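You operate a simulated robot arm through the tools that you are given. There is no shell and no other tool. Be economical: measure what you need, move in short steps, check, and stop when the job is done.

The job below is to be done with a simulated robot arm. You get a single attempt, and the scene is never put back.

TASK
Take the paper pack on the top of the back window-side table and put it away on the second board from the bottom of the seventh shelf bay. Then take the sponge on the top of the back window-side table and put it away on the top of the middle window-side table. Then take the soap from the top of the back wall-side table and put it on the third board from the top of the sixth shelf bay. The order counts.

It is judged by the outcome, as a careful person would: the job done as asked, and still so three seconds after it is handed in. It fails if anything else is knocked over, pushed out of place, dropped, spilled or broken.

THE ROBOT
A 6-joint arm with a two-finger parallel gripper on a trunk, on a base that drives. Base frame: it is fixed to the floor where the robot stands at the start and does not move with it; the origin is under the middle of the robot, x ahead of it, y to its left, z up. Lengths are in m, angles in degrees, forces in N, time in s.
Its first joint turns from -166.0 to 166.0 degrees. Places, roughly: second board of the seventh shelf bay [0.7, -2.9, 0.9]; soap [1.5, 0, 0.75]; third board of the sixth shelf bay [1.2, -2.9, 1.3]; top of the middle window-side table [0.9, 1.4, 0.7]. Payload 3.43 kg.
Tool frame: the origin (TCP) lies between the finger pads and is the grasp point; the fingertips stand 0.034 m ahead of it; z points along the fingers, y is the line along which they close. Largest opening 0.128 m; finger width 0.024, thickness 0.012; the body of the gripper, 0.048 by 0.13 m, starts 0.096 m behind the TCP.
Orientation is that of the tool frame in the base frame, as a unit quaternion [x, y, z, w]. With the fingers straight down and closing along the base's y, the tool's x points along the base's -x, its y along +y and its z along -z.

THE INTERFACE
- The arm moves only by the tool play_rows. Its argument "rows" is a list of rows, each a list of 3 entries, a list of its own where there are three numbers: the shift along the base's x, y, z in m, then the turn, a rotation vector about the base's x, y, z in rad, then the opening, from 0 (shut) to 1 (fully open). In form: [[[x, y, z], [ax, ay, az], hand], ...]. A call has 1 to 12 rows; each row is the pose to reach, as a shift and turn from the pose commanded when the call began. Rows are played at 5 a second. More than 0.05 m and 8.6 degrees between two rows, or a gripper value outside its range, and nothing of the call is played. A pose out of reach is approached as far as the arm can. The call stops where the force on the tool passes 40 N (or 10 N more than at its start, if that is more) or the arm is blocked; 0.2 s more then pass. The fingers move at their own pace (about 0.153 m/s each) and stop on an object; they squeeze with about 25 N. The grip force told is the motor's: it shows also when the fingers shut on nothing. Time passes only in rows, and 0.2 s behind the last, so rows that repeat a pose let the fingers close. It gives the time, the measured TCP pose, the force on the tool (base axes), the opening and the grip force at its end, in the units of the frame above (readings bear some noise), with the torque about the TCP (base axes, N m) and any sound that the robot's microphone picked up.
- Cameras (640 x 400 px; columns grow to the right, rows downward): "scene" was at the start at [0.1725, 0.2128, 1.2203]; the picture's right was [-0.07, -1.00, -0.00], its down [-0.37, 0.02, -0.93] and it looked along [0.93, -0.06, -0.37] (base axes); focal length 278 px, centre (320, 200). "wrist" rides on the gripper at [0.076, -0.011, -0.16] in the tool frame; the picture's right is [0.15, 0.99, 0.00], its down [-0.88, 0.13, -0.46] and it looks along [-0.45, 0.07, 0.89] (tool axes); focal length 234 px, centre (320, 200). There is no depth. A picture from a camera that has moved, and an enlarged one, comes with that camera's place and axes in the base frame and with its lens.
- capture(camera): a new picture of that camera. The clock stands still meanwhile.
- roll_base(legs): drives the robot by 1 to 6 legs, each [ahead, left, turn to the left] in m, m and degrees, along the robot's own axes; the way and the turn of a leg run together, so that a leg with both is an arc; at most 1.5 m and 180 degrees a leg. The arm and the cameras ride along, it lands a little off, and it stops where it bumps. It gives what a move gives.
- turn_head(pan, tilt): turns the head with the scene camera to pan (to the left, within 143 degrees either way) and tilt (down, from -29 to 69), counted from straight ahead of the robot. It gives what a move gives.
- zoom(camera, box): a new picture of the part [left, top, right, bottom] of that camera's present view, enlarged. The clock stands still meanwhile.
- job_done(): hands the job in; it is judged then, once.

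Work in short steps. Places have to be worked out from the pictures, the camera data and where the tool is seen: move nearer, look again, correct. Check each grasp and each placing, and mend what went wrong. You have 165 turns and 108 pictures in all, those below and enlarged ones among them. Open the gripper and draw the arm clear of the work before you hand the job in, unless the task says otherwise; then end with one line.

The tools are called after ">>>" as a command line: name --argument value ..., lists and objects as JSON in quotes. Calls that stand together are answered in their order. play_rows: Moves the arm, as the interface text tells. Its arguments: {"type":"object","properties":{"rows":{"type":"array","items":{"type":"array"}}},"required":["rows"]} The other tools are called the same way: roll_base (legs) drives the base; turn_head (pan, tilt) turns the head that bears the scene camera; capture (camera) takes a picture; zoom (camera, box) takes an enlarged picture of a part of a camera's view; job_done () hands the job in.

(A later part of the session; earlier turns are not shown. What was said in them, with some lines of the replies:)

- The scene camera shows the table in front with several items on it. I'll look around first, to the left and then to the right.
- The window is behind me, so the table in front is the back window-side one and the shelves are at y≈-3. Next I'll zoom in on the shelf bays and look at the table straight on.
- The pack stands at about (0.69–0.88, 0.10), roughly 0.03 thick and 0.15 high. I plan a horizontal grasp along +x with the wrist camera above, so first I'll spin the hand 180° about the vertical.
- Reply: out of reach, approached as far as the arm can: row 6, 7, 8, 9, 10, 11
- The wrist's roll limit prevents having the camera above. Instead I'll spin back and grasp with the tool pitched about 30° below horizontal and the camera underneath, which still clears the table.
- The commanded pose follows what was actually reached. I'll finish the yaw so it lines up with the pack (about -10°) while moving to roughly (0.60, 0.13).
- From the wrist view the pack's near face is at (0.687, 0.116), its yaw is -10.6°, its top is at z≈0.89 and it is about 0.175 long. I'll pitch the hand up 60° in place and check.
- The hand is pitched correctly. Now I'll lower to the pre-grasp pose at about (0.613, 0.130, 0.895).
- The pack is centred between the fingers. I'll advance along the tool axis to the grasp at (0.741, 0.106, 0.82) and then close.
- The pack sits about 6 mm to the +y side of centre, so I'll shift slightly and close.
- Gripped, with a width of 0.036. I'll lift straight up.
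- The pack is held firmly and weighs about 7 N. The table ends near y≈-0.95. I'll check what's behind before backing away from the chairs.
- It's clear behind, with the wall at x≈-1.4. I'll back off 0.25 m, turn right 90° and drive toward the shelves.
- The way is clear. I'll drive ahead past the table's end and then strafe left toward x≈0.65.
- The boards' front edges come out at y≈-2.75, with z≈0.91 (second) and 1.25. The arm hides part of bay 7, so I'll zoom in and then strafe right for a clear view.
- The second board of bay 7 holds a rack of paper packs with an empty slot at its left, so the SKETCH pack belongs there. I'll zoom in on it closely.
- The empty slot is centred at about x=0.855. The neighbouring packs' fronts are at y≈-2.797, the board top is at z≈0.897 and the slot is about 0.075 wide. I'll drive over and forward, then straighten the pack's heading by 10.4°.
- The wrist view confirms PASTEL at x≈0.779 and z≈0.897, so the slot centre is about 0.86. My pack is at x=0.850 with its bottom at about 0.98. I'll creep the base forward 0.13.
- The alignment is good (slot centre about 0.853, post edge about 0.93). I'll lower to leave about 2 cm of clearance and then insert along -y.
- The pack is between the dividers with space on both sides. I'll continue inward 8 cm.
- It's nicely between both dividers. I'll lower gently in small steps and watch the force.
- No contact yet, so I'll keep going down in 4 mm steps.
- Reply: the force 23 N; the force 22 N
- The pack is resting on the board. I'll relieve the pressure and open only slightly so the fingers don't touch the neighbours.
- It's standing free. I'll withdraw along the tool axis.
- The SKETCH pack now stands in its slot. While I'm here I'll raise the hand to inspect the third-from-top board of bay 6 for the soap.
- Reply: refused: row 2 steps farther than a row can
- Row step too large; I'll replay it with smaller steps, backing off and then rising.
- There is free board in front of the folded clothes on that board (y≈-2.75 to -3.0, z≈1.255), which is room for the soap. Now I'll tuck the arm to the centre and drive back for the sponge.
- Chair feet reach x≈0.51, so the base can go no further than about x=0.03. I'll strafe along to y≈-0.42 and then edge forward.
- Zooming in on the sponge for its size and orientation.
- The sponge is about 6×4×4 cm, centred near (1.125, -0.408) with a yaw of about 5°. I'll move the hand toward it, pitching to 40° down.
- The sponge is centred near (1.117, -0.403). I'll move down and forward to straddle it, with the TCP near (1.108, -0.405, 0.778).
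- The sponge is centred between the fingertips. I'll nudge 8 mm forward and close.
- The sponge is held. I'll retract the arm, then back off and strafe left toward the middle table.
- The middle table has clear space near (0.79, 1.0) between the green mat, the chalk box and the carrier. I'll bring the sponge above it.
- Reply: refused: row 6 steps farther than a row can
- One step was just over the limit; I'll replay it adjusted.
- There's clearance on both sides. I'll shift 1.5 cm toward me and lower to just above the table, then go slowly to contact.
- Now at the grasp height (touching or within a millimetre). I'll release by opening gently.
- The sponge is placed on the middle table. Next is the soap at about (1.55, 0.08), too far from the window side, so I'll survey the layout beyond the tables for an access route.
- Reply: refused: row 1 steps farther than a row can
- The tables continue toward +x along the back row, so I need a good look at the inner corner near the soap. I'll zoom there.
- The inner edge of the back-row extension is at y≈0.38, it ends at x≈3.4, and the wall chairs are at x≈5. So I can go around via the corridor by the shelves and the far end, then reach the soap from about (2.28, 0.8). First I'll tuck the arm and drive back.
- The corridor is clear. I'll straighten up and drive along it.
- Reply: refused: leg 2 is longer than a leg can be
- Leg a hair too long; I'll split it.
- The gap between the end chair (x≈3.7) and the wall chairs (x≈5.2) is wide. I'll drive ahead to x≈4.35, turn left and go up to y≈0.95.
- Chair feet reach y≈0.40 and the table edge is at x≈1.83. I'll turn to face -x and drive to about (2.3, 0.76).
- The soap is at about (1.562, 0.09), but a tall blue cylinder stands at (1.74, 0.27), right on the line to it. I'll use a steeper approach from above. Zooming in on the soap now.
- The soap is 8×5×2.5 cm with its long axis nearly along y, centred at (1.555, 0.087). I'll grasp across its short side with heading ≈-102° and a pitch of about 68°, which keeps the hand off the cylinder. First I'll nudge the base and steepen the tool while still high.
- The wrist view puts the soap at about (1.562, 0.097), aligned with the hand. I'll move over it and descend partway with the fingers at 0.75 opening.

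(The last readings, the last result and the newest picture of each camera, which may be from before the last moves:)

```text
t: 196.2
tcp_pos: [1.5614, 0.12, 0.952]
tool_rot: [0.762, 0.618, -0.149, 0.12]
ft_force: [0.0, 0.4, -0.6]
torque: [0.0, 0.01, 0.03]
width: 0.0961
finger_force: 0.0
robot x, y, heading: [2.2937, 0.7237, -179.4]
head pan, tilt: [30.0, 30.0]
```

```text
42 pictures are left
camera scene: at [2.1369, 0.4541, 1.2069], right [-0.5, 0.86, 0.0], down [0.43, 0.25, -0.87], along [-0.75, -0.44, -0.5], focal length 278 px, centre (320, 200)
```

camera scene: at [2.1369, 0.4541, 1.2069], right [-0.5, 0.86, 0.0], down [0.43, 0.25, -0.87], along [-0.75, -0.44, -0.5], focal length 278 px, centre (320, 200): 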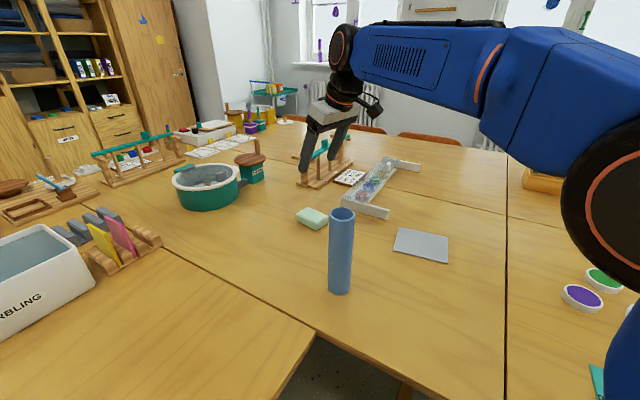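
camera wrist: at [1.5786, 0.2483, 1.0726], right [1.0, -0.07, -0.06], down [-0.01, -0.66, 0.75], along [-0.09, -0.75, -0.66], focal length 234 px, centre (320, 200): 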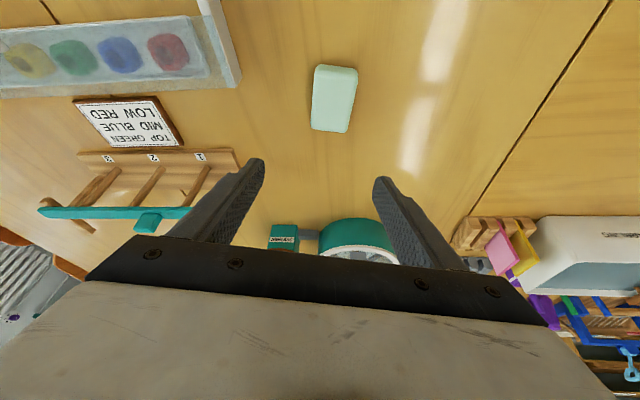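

The arm is well above the cylinder and the soap is centred at (1.570, 0.101). I'll descend to the grasp height of about 0.78.

>>> play_rows --rows '[[[0.004, -0.002, -0.045], [0, 0, 0], 0.75], [[0.009, -0.005, -0.09], [0, 0, 0], 0.75], [[0.009, -0.008, -0.13], [0, 0, 0], 0.75], [[0.009, -0.008, -0.155], [0, 0, 0], 0.75], [[0.009, -0.008, -0.17], [0, 0, 0], 0.75], [[0.009, -0.008, -0.17], [0, 0, 0], 0.75]]'

>>> capture --camera "wrist"

>>> zoom --camera "scene" --box '[240, 130, 400, 300]'

```text
t: 197.6
tcp_pos: [1.5726, 0.1101, 0.7822]
tool_rot: [0.762, 0.619, -0.147, 0.12]
ft_force: [0.6, 0.7, 0.7]
torque: [0.0, 0.01, 0.0]
width: 0.096
finger_force: 0.1
robot x, y, heading: [2.2952, 0.7245, -179.7]
head pan, tilt: [30.0, 30.0]
```

```text
41 pictures are left
camera wrist: at [1.59, 0.2398, 0.9026], right [1.0, -0.07, -0.06], down [-0.01, -0.66, 0.75], along [-0.09, -0.75, -0.66], focal length 234 px, centre (320, 200)
```

wrist: 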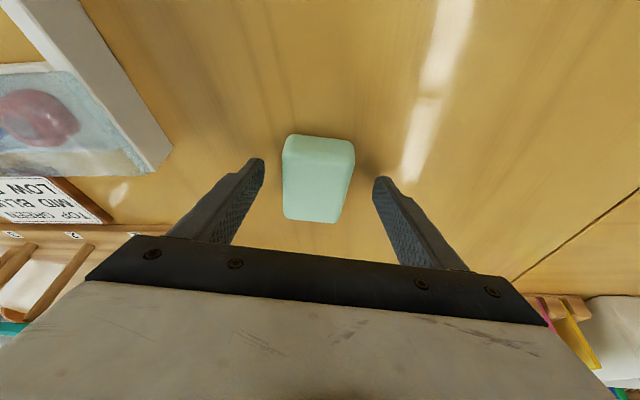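

```text
2.35 times, centred on (320, 215) of scene
camera zoom: at [2.1368, 0.4541, 1.2069], right [-0.5, 0.86, 0.0], down [0.43, 0.25, -0.87], along [-0.75, -0.44, -0.5], focal length 653 px, centre (320, 165)
```

zoom: 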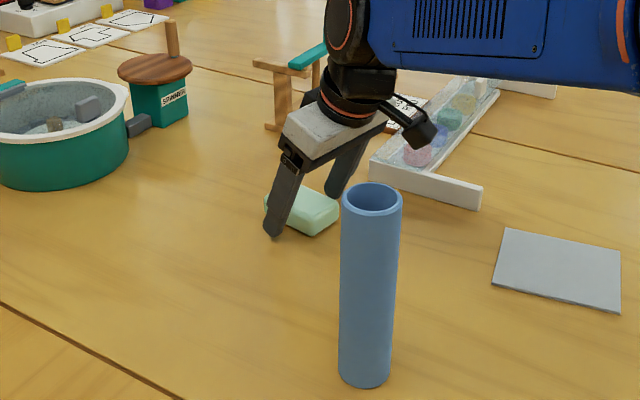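

The soap is between the fingertips. I'll lower 3 mm and close.

>>> play_rows --rows '[[[0, -0.002, -0.003], [0, 0, 0], 0.75], [[0, -0.002, -0.003], [0, 0, 0], 0.4], [[0, -0.002, -0.003], [0, 0, 0], 0.2], [[0, -0.002, -0.003], [0, 0, 0], 0], [[0, -0.002, -0.003], [0, 0, 0], 0]]'

>>> play_rows --rows '[[[0, 0, 0.02], [0, 0, 0], 0], [[0, 0, 0.06], [0, 0, 0], 0], [[0, 0, 0.1], [0, 0, 0], 0], [[0, 0, 0.14], [0, 0, 0], 0], [[0, 0, 0.18], [0, 0, 0], 0], [[0, 0, 0.22], [0, 0, 0], 0]]'

>>> capture --camera "wrist"

```text
t: 198.8
tcp_pos: [1.5742, 0.1091, 0.7812]
tool_rot: [0.763, 0.618, -0.147, 0.12]
ft_force: [2.1, 0.4, -0.2]
torque: [-0.03, 0.0, -0.01]
width: 0.0553
finger_force: 25.0
robot x, y, heading: [2.2906, 0.7211, -179.8]
head pan, tilt: [30.0, 30.0]
```

```text
t: 200.2
tcp_pos: [1.5689, 0.1112, 1.0025]
tool_rot: [0.763, 0.618, -0.147, 0.12]
ft_force: [0.7, -1.2, -1.0]
torque: [0.01, -0.04, 0.0]
width: 0.0554
finger_force: 24.7
robot x, y, heading: [2.2933, 0.721, -179.6]
head pan, tilt: [30.0, 30.0]
```

```text
39 pictures are left
camera wrist: at [1.588, 0.2404, 1.1218], right [1.0, -0.07, -0.06], down [-0.01, -0.66, 0.75], along [-0.09, -0.75, -0.66], focal length 234 px, centre (320, 200)
```

wrist: 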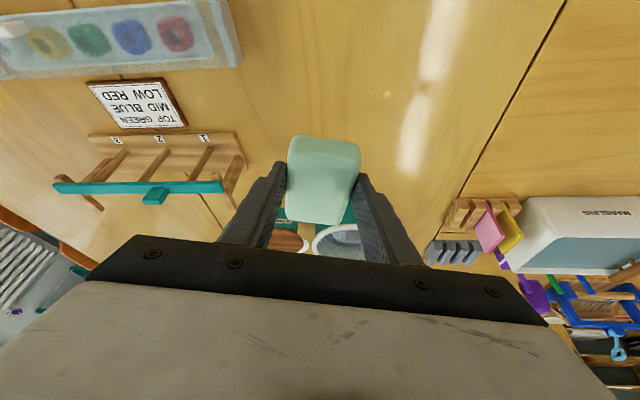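

The soap is held (width 0.055). I'll rise above the cylinder, then retract while turning the hand back in line with the robot.

>>> play_rows --rows '[[[0.01, 0, 0.045], [0, 0, 0], 0], [[0.02, 0.01, 0.09], [0, 0, 0], 0], [[0.03, 0.02, 0.135], [0, 0, 0], 0], [[0.05, 0.05, 0.165], [0, 0, 0], 0], [[0.07, 0.085, 0.19], [0, 0, 0], 0], [[0.09, 0.12, 0.21], [0, 0, 0], 0], [[0.11, 0.16, 0.22], [0, 0, 0], 0], [[0.12, 0.2, 0.22], [0, 0, 0], 0], [[0.13, 0.24, 0.22], [0, 0, 0], 0]]'

>>> play_rows --rows '[[[0, 0.04, 0], [0, 0, -0.1428], 0], [[0, 0.08, 0], [0, 0, -0.2856], 0], [[0, 0.12, 0], [0, 0, -0.4284], 0], [[0, 0.16, 0], [0, 0, -0.5712], 0], [[0, 0.2, 0], [0, 0, -0.714], 0], [[0, 0.24, 0], [0, 0, -0.8568], 0], [[0.01, 0.28, 0], [0, 0, -0.9996], 0], [[0.03, 0.32, 0], [0, 0, -1.1424], 0], [[0.06, 0.35, 0], [0, 0, -1.285], 0], [[0.09, 0.36, 0], [0, 0, -1.35], 0]]'

>>> capture --camera "wrist"

>>> capture --camera "scene"

```text
t: 202.2
tcp_pos: [1.7022, 0.3493, 1.2178]
tool_rot: [0.762, 0.619, -0.147, 0.118]
ft_force: [-1.1, -0.8, -1.8]
torque: [0.02, -0.05, 0.03]
width: 0.055
finger_force: 25.1
robot x, y, heading: [2.2938, 0.72, -179.7]
head pan, tilt: [30.0, 30.0]
```

```text
t: 204.4
tcp_pos: [1.7932, 0.7092, 1.2199]
tool_rot: [0.982, 0.005, -0.19, 0.0]
ft_force: [-0.7, 0.6, -1.3]
torque: [0.05, -0.07, -0.01]
width: 0.0554
finger_force: 25.2
robot x, y, heading: [2.2976, 0.7228, -179.6]
head pan, tilt: [30.0, 30.0]
```

```text
38 pictures are left
camera wrist: at [1.9243, 0.7216, 1.3402], right [0.15, -0.99, -0.06], down [-0.65, -0.14, 0.75], along [-0.75, -0.07, -0.66], focal length 234 px, centre (320, 200)
```

wrist: 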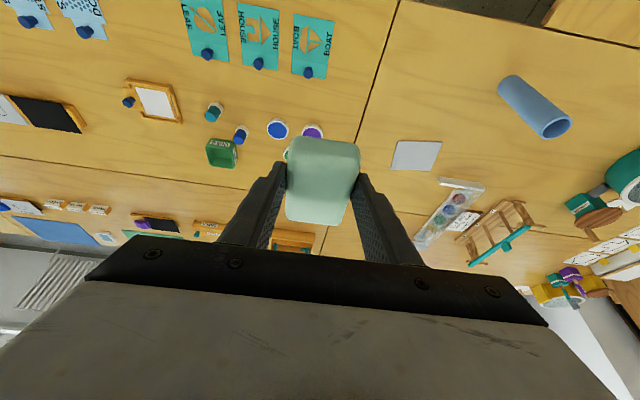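

```text
37 pictures are left
camera scene: at [2.1366, 0.4541, 1.2069], right [-0.5, 0.86, 0.0], down [0.43, 0.25, -0.87], along [-0.75, -0.44, -0.5], focal length 278 px, centre (320, 200)
```

scene: 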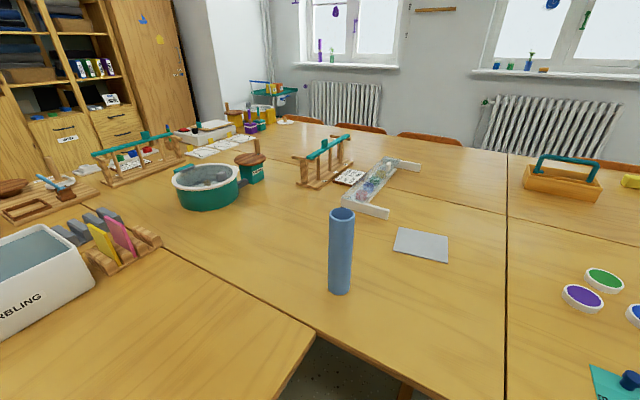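

The soap is secure and nothing was disturbed. I'll drive back the way I came: reverse out, turn, go down past the end chair, then along the corridor.

>>> roll_base --legs '[[-0.85, -0.2, 0], [-1.1, 0, 0], [0, 0, 90], [1.25, 0, 0], [1.25, 0, 0]]'

>>> turn_head --pan -40 --tilt 25

>>> capture --camera "scene"

```text
t: 229.8
tcp_pos: [4.3779, -2.045, 1.2205]
tool_rot: [0.67, 0.718, -0.131, 0.139]
ft_force: [-0.8, -0.7, -2.1]
torque: [0.02, 0.0, -0.01]
width: 0.0553
finger_force: 24.7
robot x, y, heading: [4.3336, -1.5453, -86.7]
head pan, tilt: [30.0, 30.0]
```

```text
t: 231.2
tcp_pos: [4.3774, -2.0446, 1.2206]
tool_rot: [0.67, 0.717, -0.13, 0.14]
ft_force: [0.7, 0.5, -0.9]
torque: [0.05, 0.03, 0.01]
width: 0.0556
finger_force: 25.0
robot x, y, heading: [4.3372, -1.5449, -86.6]
head pan, tilt: [-40.0, 25.0]
```

```text
36 pictures are left
camera scene: at [4.5071, -1.6864, 1.2149], right [-0.8, 0.59, 0.0], down [0.25, 0.34, -0.91], along [-0.54, -0.73, -0.42], focal length 278 px, centre (320, 200)
```

scene: 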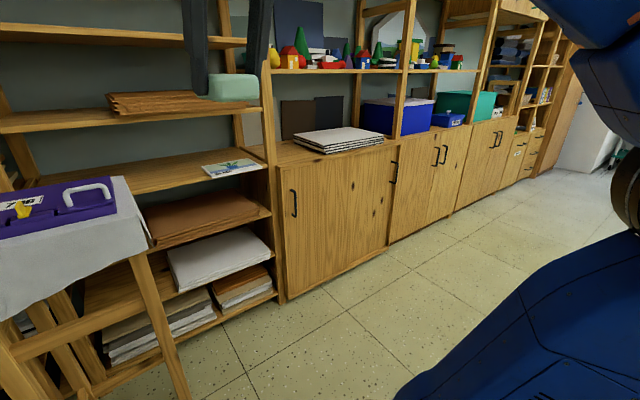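

Now I'll turn right to face -x and drive along the corridor to x≈1.2.

>>> roll_base --legs '[[0, 0, -93.3], [1.4, 0.06, 0], [1.4, 0, 0], [0.3, 0, 0]]'

```text
t: 250.4
tcp_pos: [0.7498, -1.4533, 1.2199]
tool_rot: [0.981, -0.03, -0.191, -0.005]
ft_force: [0.8, -0.6, -0.9]
torque: [0.02, 0.02, -0.05]
width: 0.0554
finger_force: 25.2
robot x, y, heading: [1.2494, -1.4734, 176.0]
head pan, tilt: [-40.0, 25.0]
```

I drifted slightly toward the table, so I'll sidestep left first and then turn to face the shelves.

>>> roll_base --legs '[[0, 0.17, 0], [0, 0, 94]]'

>>> turn_head --pan 0 --tilt 10

>>> capture --camera "scene"

>>> capture --camera "wrist"

```text
t: 255.8
tcp_pos: [1.238, -2.1471, 1.2204]
tool_rot: [0.697, 0.691, -0.135, 0.134]
ft_force: [-0.2, 0.1, -1.7]
torque: [0.02, -0.01, -0.03]
width: 0.0553
finger_force: 25.1
robot x, y, heading: [1.2388, -1.6459, -91.1]
head pan, tilt: [-40.0, 25.0]
```

```text
t: 256.9
tcp_pos: [1.238, -2.1486, 1.2206]
tool_rot: [0.697, 0.691, -0.136, 0.135]
ft_force: [0.0, 0.2, -0.5]
torque: [0.01, 0.01, 0.0]
width: 0.0554
finger_force: 24.8
robot x, y, heading: [1.2366, -1.6485, -90.7]
head pan, tilt: [0.0, 10.0]
```

```text
35 pictures are left
camera scene: at [1.4542, -1.8247, 1.2392], right [-1.0, 0.02, 0.0], down [0.0, 0.17, -0.98], along [-0.02, -0.98, -0.17], focal length 278 px, centre (320, 200)
```

scene: 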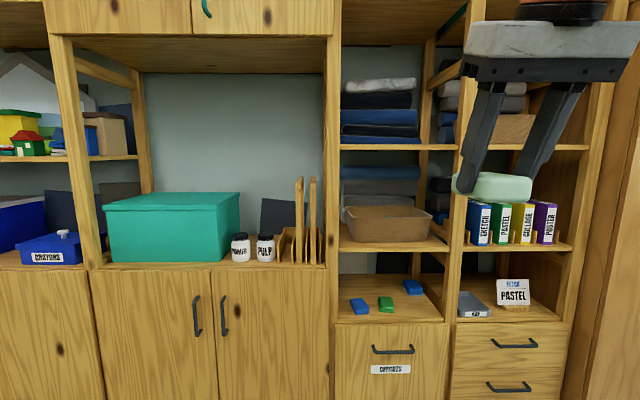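

```text
34 pictures are left
camera wrist: at [1.23, -2.0181, 1.3405], right [0.99, 0.13, -0.06], down [0.13, -0.65, 0.75], along [0.06, -0.75, -0.66], focal length 234 px, centre (320, 200)
```

wrist: 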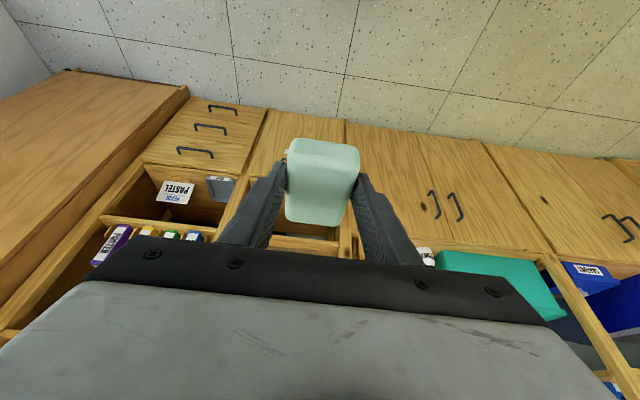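

All four packs stand fine. Bay 6 spans x≈0.95–1.367 and its third board's top is at z≈1.26. I'll raise the hand, then drive forward and align to x≈1.155.

>>> play_rows --rows '[[[0, 0, 0.04], [0, 0, 0], 0], [[0, 0, 0.08], [0, 0, 0], 0], [[0, 0, 0.12], [0, 0, 0], 0], [[0, 0, 0.16], [0, 0, 0], 0], [[0, 0, 0.18], [0, 0, 0], 0]]'

>>> roll_base --legs '[[0.38, -0.085, 0.7]]'

>>> capture --camera "wrist"

>>> capture --camera "scene"

```text
t: 258.1
tcp_pos: [1.2292, -2.167, 1.307]
tool_rot: [0.697, 0.691, -0.136, 0.137]
ft_force: [1.1, 0.1, -2.2]
torque: [0.04, 0.02, -0.03]
width: 0.0555
finger_force: 25.1
out of reach, approached as far as the arm can: row 3, 4, 5
robot x, y, heading: [1.2364, -1.6488, -90.8]
head pan, tilt: [0.0, 10.0]
```

```text
t: 260.5
tcp_pos: [1.1422, -2.5479, 1.3085]
tool_rot: [0.694, 0.693, -0.136, 0.137]
ft_force: [-0.3, -0.6, -1.6]
torque: [0.0, -0.01, -0.02]
width: 0.0554
finger_force: 24.9
robot x, y, heading: [1.1454, -2.0295, -90.7]
head pan, tilt: [0.0, 10.0]
```

```text
33 pictures are left
camera wrist: at [1.1319, -2.417, 1.4271], right [0.99, 0.13, -0.05], down [0.13, -0.64, 0.76], along [0.07, -0.76, -0.65], focal length 234 px, centre (320, 200)
```

wrist: 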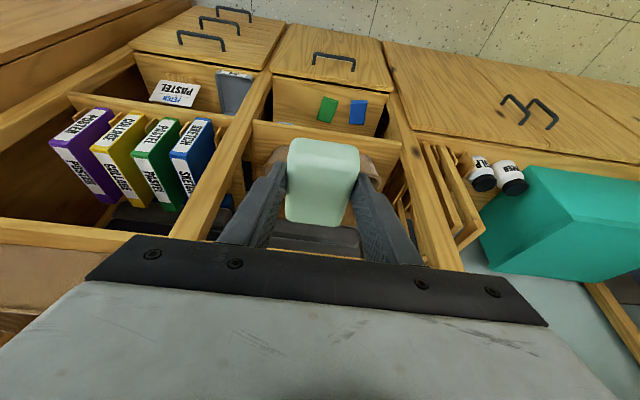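

```text
32 pictures are left
camera scene: at [1.365, -2.205, 1.2393], right [-1.0, 0.01, 0.0], down [0.0, 0.17, -0.98], along [-0.01, -0.98, -0.17], focal length 278 px, centre (320, 200)
```

scene: 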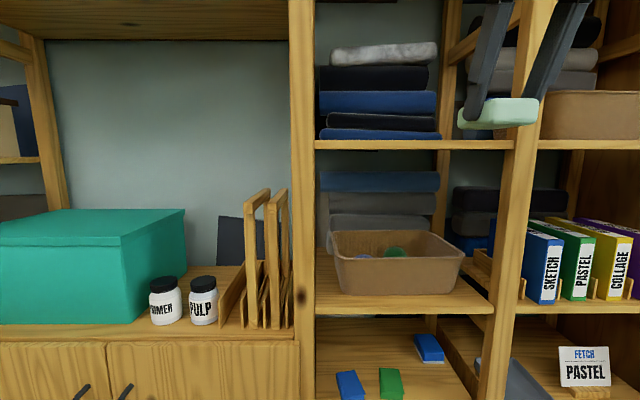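

A steep tool limits the height (soap bottom now ≈1.266 against the board's 1.26). I'll pitch up about 13°, which lowers the wrist and allows more height, and insert with the soap tipped slightly. I'll level it again at the end.

>>> play_rows --rows '[[[0, 0, 0.0], [-0.08, 0, 0], 0], [[0, 0, 0.01], [-0.16, 0, 0], 0], [[0, 0, 0.025], [-0.23, 0, 0], 0], [[0, 0, 0.04], [-0.23, 0, 0], 0], [[0, 0, 0.045], [-0.23, 0, 0], 0]]'

>>> turn_head --pan -10 --tilt 30

>>> capture --camera "scene"

```text
t: 261.7
tcp_pos: [1.1422, -2.5478, 1.3534]
tool_rot: [0.675, 0.672, -0.216, 0.215]
ft_force: [-1.0, 0.4, -1.3]
torque: [0.03, -0.02, -0.03]
width: 0.0556
finger_force: 24.7
robot x, y, heading: [1.1512, -2.0335, -90.5]
head pan, tilt: [0.0, 10.0]
```

```text
t: 262.6
tcp_pos: [1.1416, -2.5465, 1.3521]
tool_rot: [0.674, 0.673, -0.215, 0.217]
ft_force: [0.0, 0.5, -0.7]
torque: [0.01, -0.01, 0.02]
width: 0.0556
finger_force: 25.3
robot x, y, heading: [1.146, -2.0321, -90.7]
head pan, tilt: [-10.0, 30.0]
```

```text
31 pictures are left
camera scene: at [1.3494, -2.201, 1.207], right [-0.98, 0.18, 0.0], down [0.09, 0.49, -0.87], along [-0.16, -0.85, -0.5], focal length 278 px, centre (320, 200)
```

scene: 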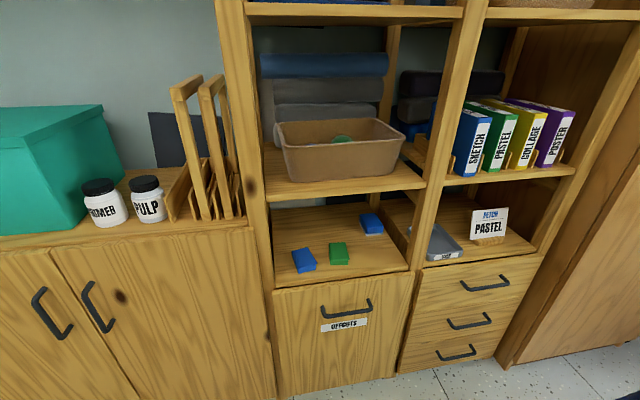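

The height is now 1.352 with clearance. I'll drive forward 0.17 (the base stays short of the drawer fronts at y≈-2.76).

>>> roll_base --legs '[[0.17, 0, 0]]'

>>> capture --camera "wrist"

>>> turn_head --pan -15 --tilt -5

>>> capture --camera "scene"

```text
t: 264.0
tcp_pos: [1.1398, -2.7204, 1.3528]
tool_rot: [0.674, 0.673, -0.215, 0.216]
ft_force: [0.4, 0.4, -0.8]
torque: [0.04, -0.04, -0.01]
width: 0.0551
finger_force: 24.6
robot x, y, heading: [1.1495, -2.2026, -90.4]
head pan, tilt: [-10.0, 30.0]
```

```text
30 pictures are left
camera wrist: at [1.1303, -2.5652, 1.4395], right [0.99, 0.12, -0.08], down [0.13, -0.45, 0.88], along [0.07, -0.88, -0.46], focal length 234 px, centre (320, 200)
```

wrist: 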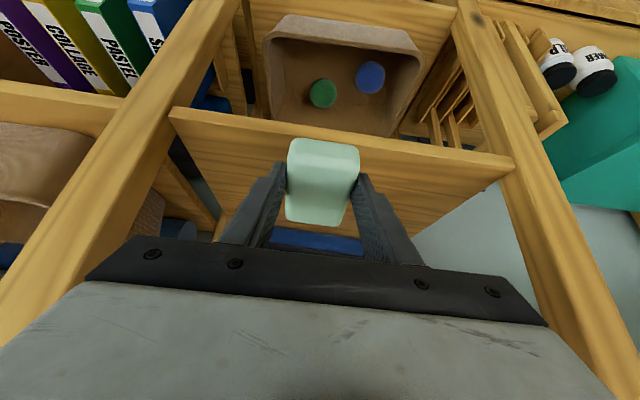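

```text
t: 265.0
tcp_pos: [1.1392, -2.7207, 1.3526]
tool_rot: [0.675, 0.672, -0.215, 0.215]
ft_force: [-0.2, 0.0, -1.1]
torque: [0.04, -0.01, -0.01]
width: 0.0553
finger_force: 24.5
robot x, y, heading: [1.1439, -2.2034, -90.7]
head pan, tilt: [-15.0, -5.0]
```

```text
29 pictures are left
camera scene: at [1.3406, -2.3689, 1.2629], right [-0.96, 0.27, 0.0], down [-0.02, -0.08, -1.0], along [-0.27, -0.96, 0.09], focal length 278 px, centre (320, 200)
```

scene: 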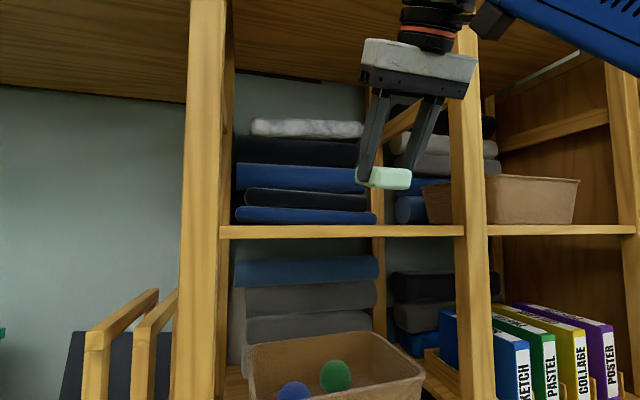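

The board's front edge is confirmed at y≈-2.754, z≈1.26. I'll creep the base 4.5 cm closer so the arm can hold height when reaching in.

>>> roll_base --legs '[[0.045, 0, 0]]'

>>> play_rows --rows '[[[0.005, -0.015, 0], [0, 0, 0], 0], [[0.01, -0.03, -0.005], [0, 0, 0], 0], [[0.01, -0.045, -0.01], [0, 0, 0], 0], [[0.01, -0.06, -0.015], [0, 0, 0], 0]]'

>>> capture --camera "wrist"

>>> capture --camera "scene"

```text
t: 265.9
tcp_pos: [1.1397, -2.7634, 1.3537]
tool_rot: [0.674, 0.672, -0.215, 0.216]
ft_force: [0.6, -0.5, -1.7]
torque: [0.06, 0.04, -0.04]
width: 0.0555
finger_force: 25.1
robot x, y, heading: [1.1424, -2.2443, -90.6]
head pan, tilt: [-15.0, -5.0]
```

```text
t: 266.9
tcp_pos: [1.1483, -2.8244, 1.3383]
tool_rot: [0.674, 0.673, -0.215, 0.217]
ft_force: [-0.4, 0.6, -0.9]
torque: [0.03, -0.03, 0.02]
width: 0.0555
finger_force: 25.0
robot x, y, heading: [1.1433, -2.2462, -90.7]
head pan, tilt: [-15.0, -5.0]
```

```text
28 pictures are left
camera wrist: at [1.1385, -2.6698, 1.4251], right [0.99, 0.12, -0.08], down [0.13, -0.45, 0.88], along [0.07, -0.88, -0.46], focal length 234 px, centre (320, 200)
```

wrist: 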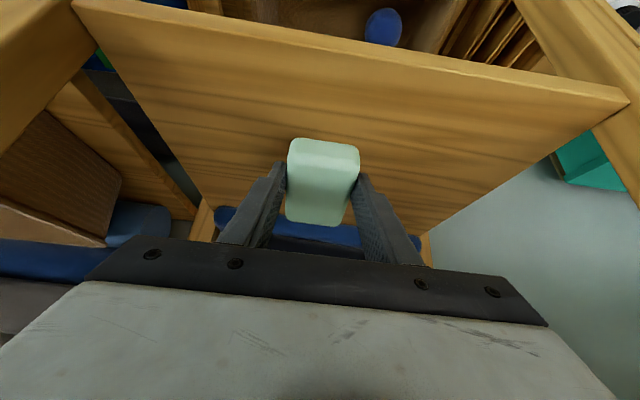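

```text
27 pictures are left
camera scene: at [1.3401, -2.4139, 1.263], right [-0.96, 0.27, 0.0], down [-0.02, -0.08, -1.0], along [-0.27, -0.96, 0.09], focal length 278 px, centre (320, 200)
```

scene: 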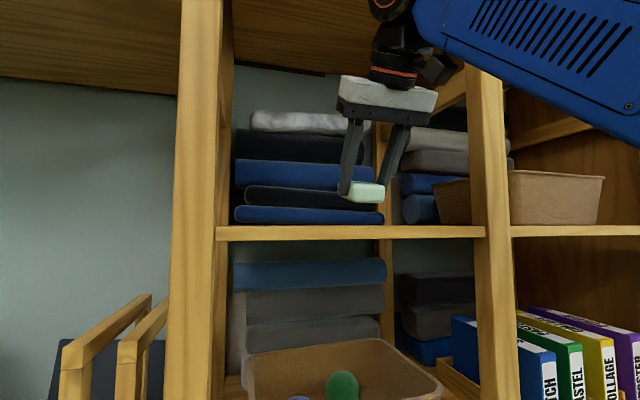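

The soap is over the board. I'll level it by 5–6° while lowering to just above the surface.

>>> play_rows --rows '[[[0, 0.002, -0.01], [0.03, 0, 0], 0], [[0, 0.004, -0.018], [0.06, 0, 0], 0], [[0, 0.006, -0.026], [0.1, 0, 0], 0]]'

>>> play_rows --rows '[[[0, 0, -0.003], [0, 0, 0], 0], [[0, 0, -0.003], [0, 0, 0], 0]]'

>>> zoom --camera "scene" --box '[280, 150, 440, 250]'

```text
t: 267.7
tcp_pos: [1.1503, -2.8193, 1.3127]
tool_rot: [0.684, 0.683, -0.181, 0.182]
ft_force: [0.9, 0.6, -1.1]
torque: [0.05, -0.03, 0.0]
width: 0.0552
finger_force: 25.4
robot x, y, heading: [1.1454, -2.247, -90.8]
head pan, tilt: [-15.0, -5.0]
```

```text
t: 268.3
tcp_pos: [1.1503, -2.8191, 1.3099]
tool_rot: [0.684, 0.683, -0.181, 0.182]
ft_force: [-0.4, -1.0, -0.8]
torque: [0.02, 0.0, 0.02]
width: 0.0553
finger_force: 24.5
robot x, y, heading: [1.1455, -2.2472, -90.6]
head pan, tilt: [-15.0, -5.0]
```

```text
4.00 times, centred on (360, 200) of scene
camera zoom: at [1.3401, -2.414, 1.263], right [-0.96, 0.27, 0.0], down [-0.02, -0.08, -1.0], along [-0.27, -0.96, 0.09], focal length 1111 px, centre (160, 200)
```

zoom: 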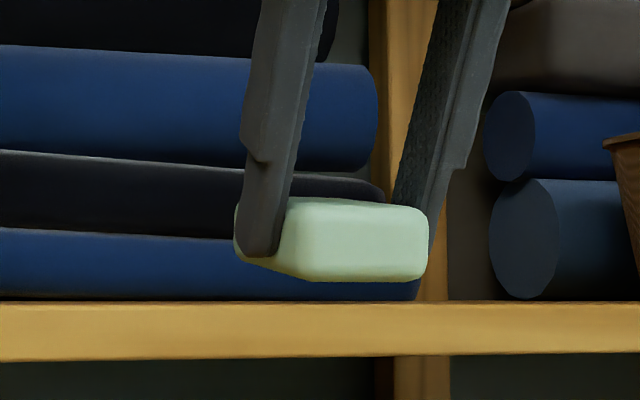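

The gap is about 7 mm. I'll lower a bit more, trying to level further.

>>> play_rows --rows '[[[0, 0.002, -0.002], [0.03, 0, 0], 0], [[0, 0.003, -0.004], [0.05, 0, 0], 0], [[0, 0.003, -0.005], [0.05, 0, 0], 0]]'

>>> zoom --camera "scene" --box '[280, 150, 440, 250]'

```text
t: 269.1
tcp_pos: [1.1487, -2.8162, 1.3047]
tool_rot: [0.689, 0.687, -0.164, 0.165]
ft_force: [-0.3, 0.0, -0.9]
torque: [0.02, 0.02, 0.03]
width: 0.0554
finger_force: 24.4
robot x, y, heading: [1.1436, -2.2446, -90.6]
head pan, tilt: [-15.0, -5.0]
```

```text
4.00 times, centred on (360, 200) of scene
camera zoom: at [1.3401, -2.414, 1.263], right [-0.96, 0.27, 0.0], down [-0.02, -0.08, -1.0], along [-0.27, -0.96, 0.09], focal length 1111 px, centre (160, 200)
```

zoom: 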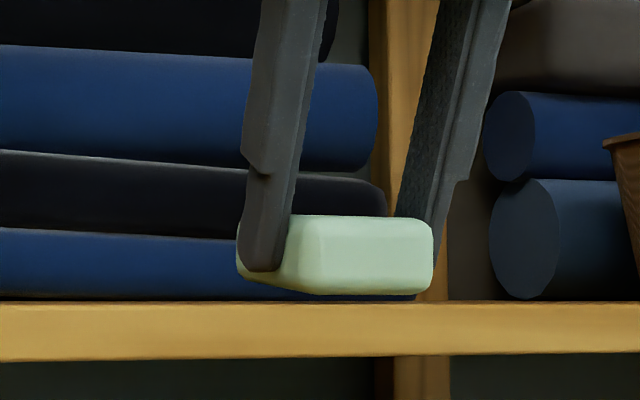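

It's nearly on the board (about 2–3 mm). I'll keep going 2 mm at a time with a bit more levelling.

>>> play_rows --rows '[[[0, 0.001, -0.001], [0.025, 0, 0], 0], [[0, 0.001, -0.002], [0.04, 0, 0], 0], [[0, 0.001, -0.003], [0.04, 0, 0], 0]]'

>>> zoom --camera "scene" --box '[280, 150, 440, 250]'

```text
t: 269.9
tcp_pos: [1.1499, -2.815, 1.3007]
tool_rot: [0.691, 0.691, -0.15, 0.151]
ft_force: [1.6, 0.3, -1.9]
torque: [0.05, 0.01, 0.0]
width: 0.0553
finger_force: 24.8
robot x, y, heading: [1.1448, -2.2507, -90.5]
head pan, tilt: [-15.0, -5.0]
```

```text
4.00 times, centred on (360, 200) of scene
camera zoom: at [1.3401, -2.414, 1.263], right [-0.96, 0.27, 0.0], down [-0.02, -0.08, -1.0], along [-0.27, -0.96, 0.09], focal length 1111 px, centre (160, 200)
```

zoom: 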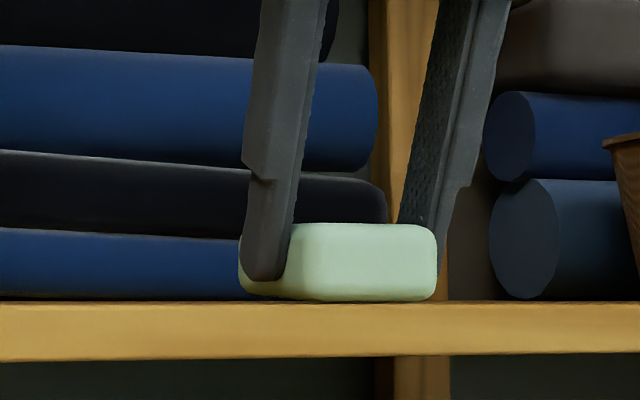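

The soap is now almost level and touching. One more millimetre down, then open and back out.

>>> play_rows --rows '[[[0, 0, -0.002], [0.01, 0, 0], 0], [[0, 0, -0.002], [0.01, 0, 0], 0.45], [[0, 0, -0.002], [0.01, 0, 0], 0.55], [[0, 0, -0.002], [0.01, 0, 0], 0.7], [[0, 0, -0.002], [0.01, 0, 0], 0.7]]'

>>> capture --camera "wrist"

>>> zoom --camera "scene" --box '[280, 150, 440, 250]'

```text
t: 271.1
tcp_pos: [1.1501, -2.8154, 1.299]
tool_rot: [0.692, 0.691, -0.147, 0.148]
ft_force: [-0.5, 0.2, 0.4]
torque: [0.01, 0.0, -0.01]
width: 0.0896
finger_force: 0.1
robot x, y, heading: [1.1437, -2.2443, -90.2]
head pan, tilt: [-15.0, -5.0]
```

```text
23 pictures are left
camera wrist: at [1.1401, -2.6805, 1.4144], right [0.99, 0.13, -0.06], down [0.13, -0.62, 0.78], along [0.07, -0.77, -0.63], focal length 234 px, centre (320, 200)
```

wrist: 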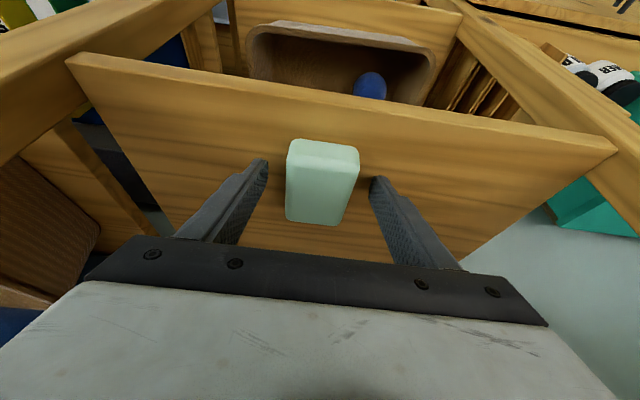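

```text
4.00 times, centred on (360, 200) of scene
camera zoom: at [1.3401, -2.4139, 1.263], right [-0.96, 0.27, 0.0], down [-0.02, -0.08, -1.0], along [-0.27, -0.96, 0.09], focal length 1111 px, centre (160, 200)
```

zoom: 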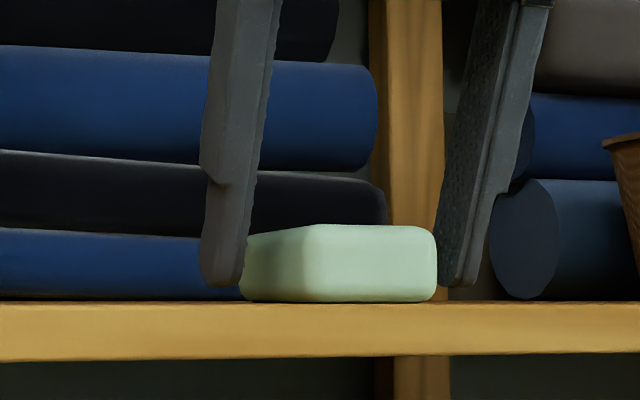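

The soap rests flat on the board, free of the fingers. I'll withdraw straight back by arm and then by base.

>>> play_rows --rows '[[[0, 0.01, 0.004], [0, 0, 0], 0.75], [[0, 0.04, 0.006], [0, 0, 0], 0.75], [[0, 0.075, 0.008], [0, 0, 0], 0.75], [[0, 0.11, 0.008], [0, 0, 0], 0.75], [[0, 0.14, 0.008], [0, 0, 0], 0.75]]'

>>> roll_base --legs '[[-0.45, 0, 0]]'

>>> capture --camera "wrist"

>>> turn_head --pan -5 --tilt 5

>>> capture --camera "scene"

```text
t: 272.3
tcp_pos: [1.1372, -2.6963, 1.2841]
tool_rot: [0.692, 0.691, -0.148, 0.15]
ft_force: [0.6, -0.3, 0.7]
torque: [0.06, 0.02, 0.01]
width: 0.0961
finger_force: 0.0
out of reach, approached as far as the arm can: row 4, 5
robot x, y, heading: [1.1437, -2.2445, -90.8]
head pan, tilt: [-15.0, -5.0]
```

```text
t: 275.1
tcp_pos: [1.1428, -2.2437, 1.2839]
tool_rot: [0.691, 0.691, -0.147, 0.151]
ft_force: [-0.9, -0.9, -0.7]
torque: [0.03, -0.01, 0.03]
width: 0.0959
finger_force: 0.0
robot x, y, heading: [1.1467, -1.7958, -90.5]
head pan, tilt: [-15.0, -5.0]
```

```text
21 pictures are left
camera wrist: at [1.1318, -2.1092, 1.3992], right [0.99, 0.14, -0.06], down [0.13, -0.62, 0.78], along [0.07, -0.78, -0.63], focal length 234 px, centre (320, 200)
```

wrist: 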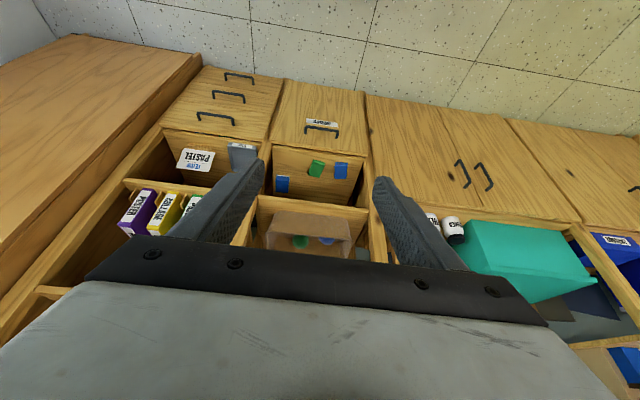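

```text
t: 275.8
tcp_pos: [1.1418, -2.2445, 1.2843]
tool_rot: [0.691, 0.691, -0.147, 0.151]
ft_force: [-0.2, 0.1, -1.0]
torque: [0.01, -0.01, -0.02]
width: 0.0961
finger_force: 0.0
robot x, y, heading: [1.1492, -1.794, -90.5]
head pan, tilt: [-5.0, 5.0]
```

```text
20 pictures are left
camera scene: at [1.3593, -1.968, 1.2474], right [-1.0, 0.1, 0.0], down [0.01, 0.09, -1.0], along [-0.1, -0.99, -0.09], focal length 278 px, centre (320, 200)
```

scene: 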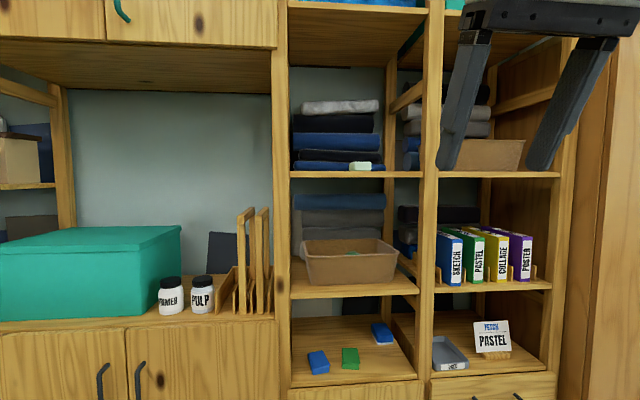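

The soap sits on the third board from the top of bay 6, the SKETCH pack is in its slot on bay 7's second board, and the sponge is on the middle table. The gripper is open and clear of everything, so I'm handing in.

>>> job_done

```text
The job is handed in.
```

The paper pack, sponge and soap were put away in that order, each on the surface you asked for, and I saw nothing else knocked over or moved.
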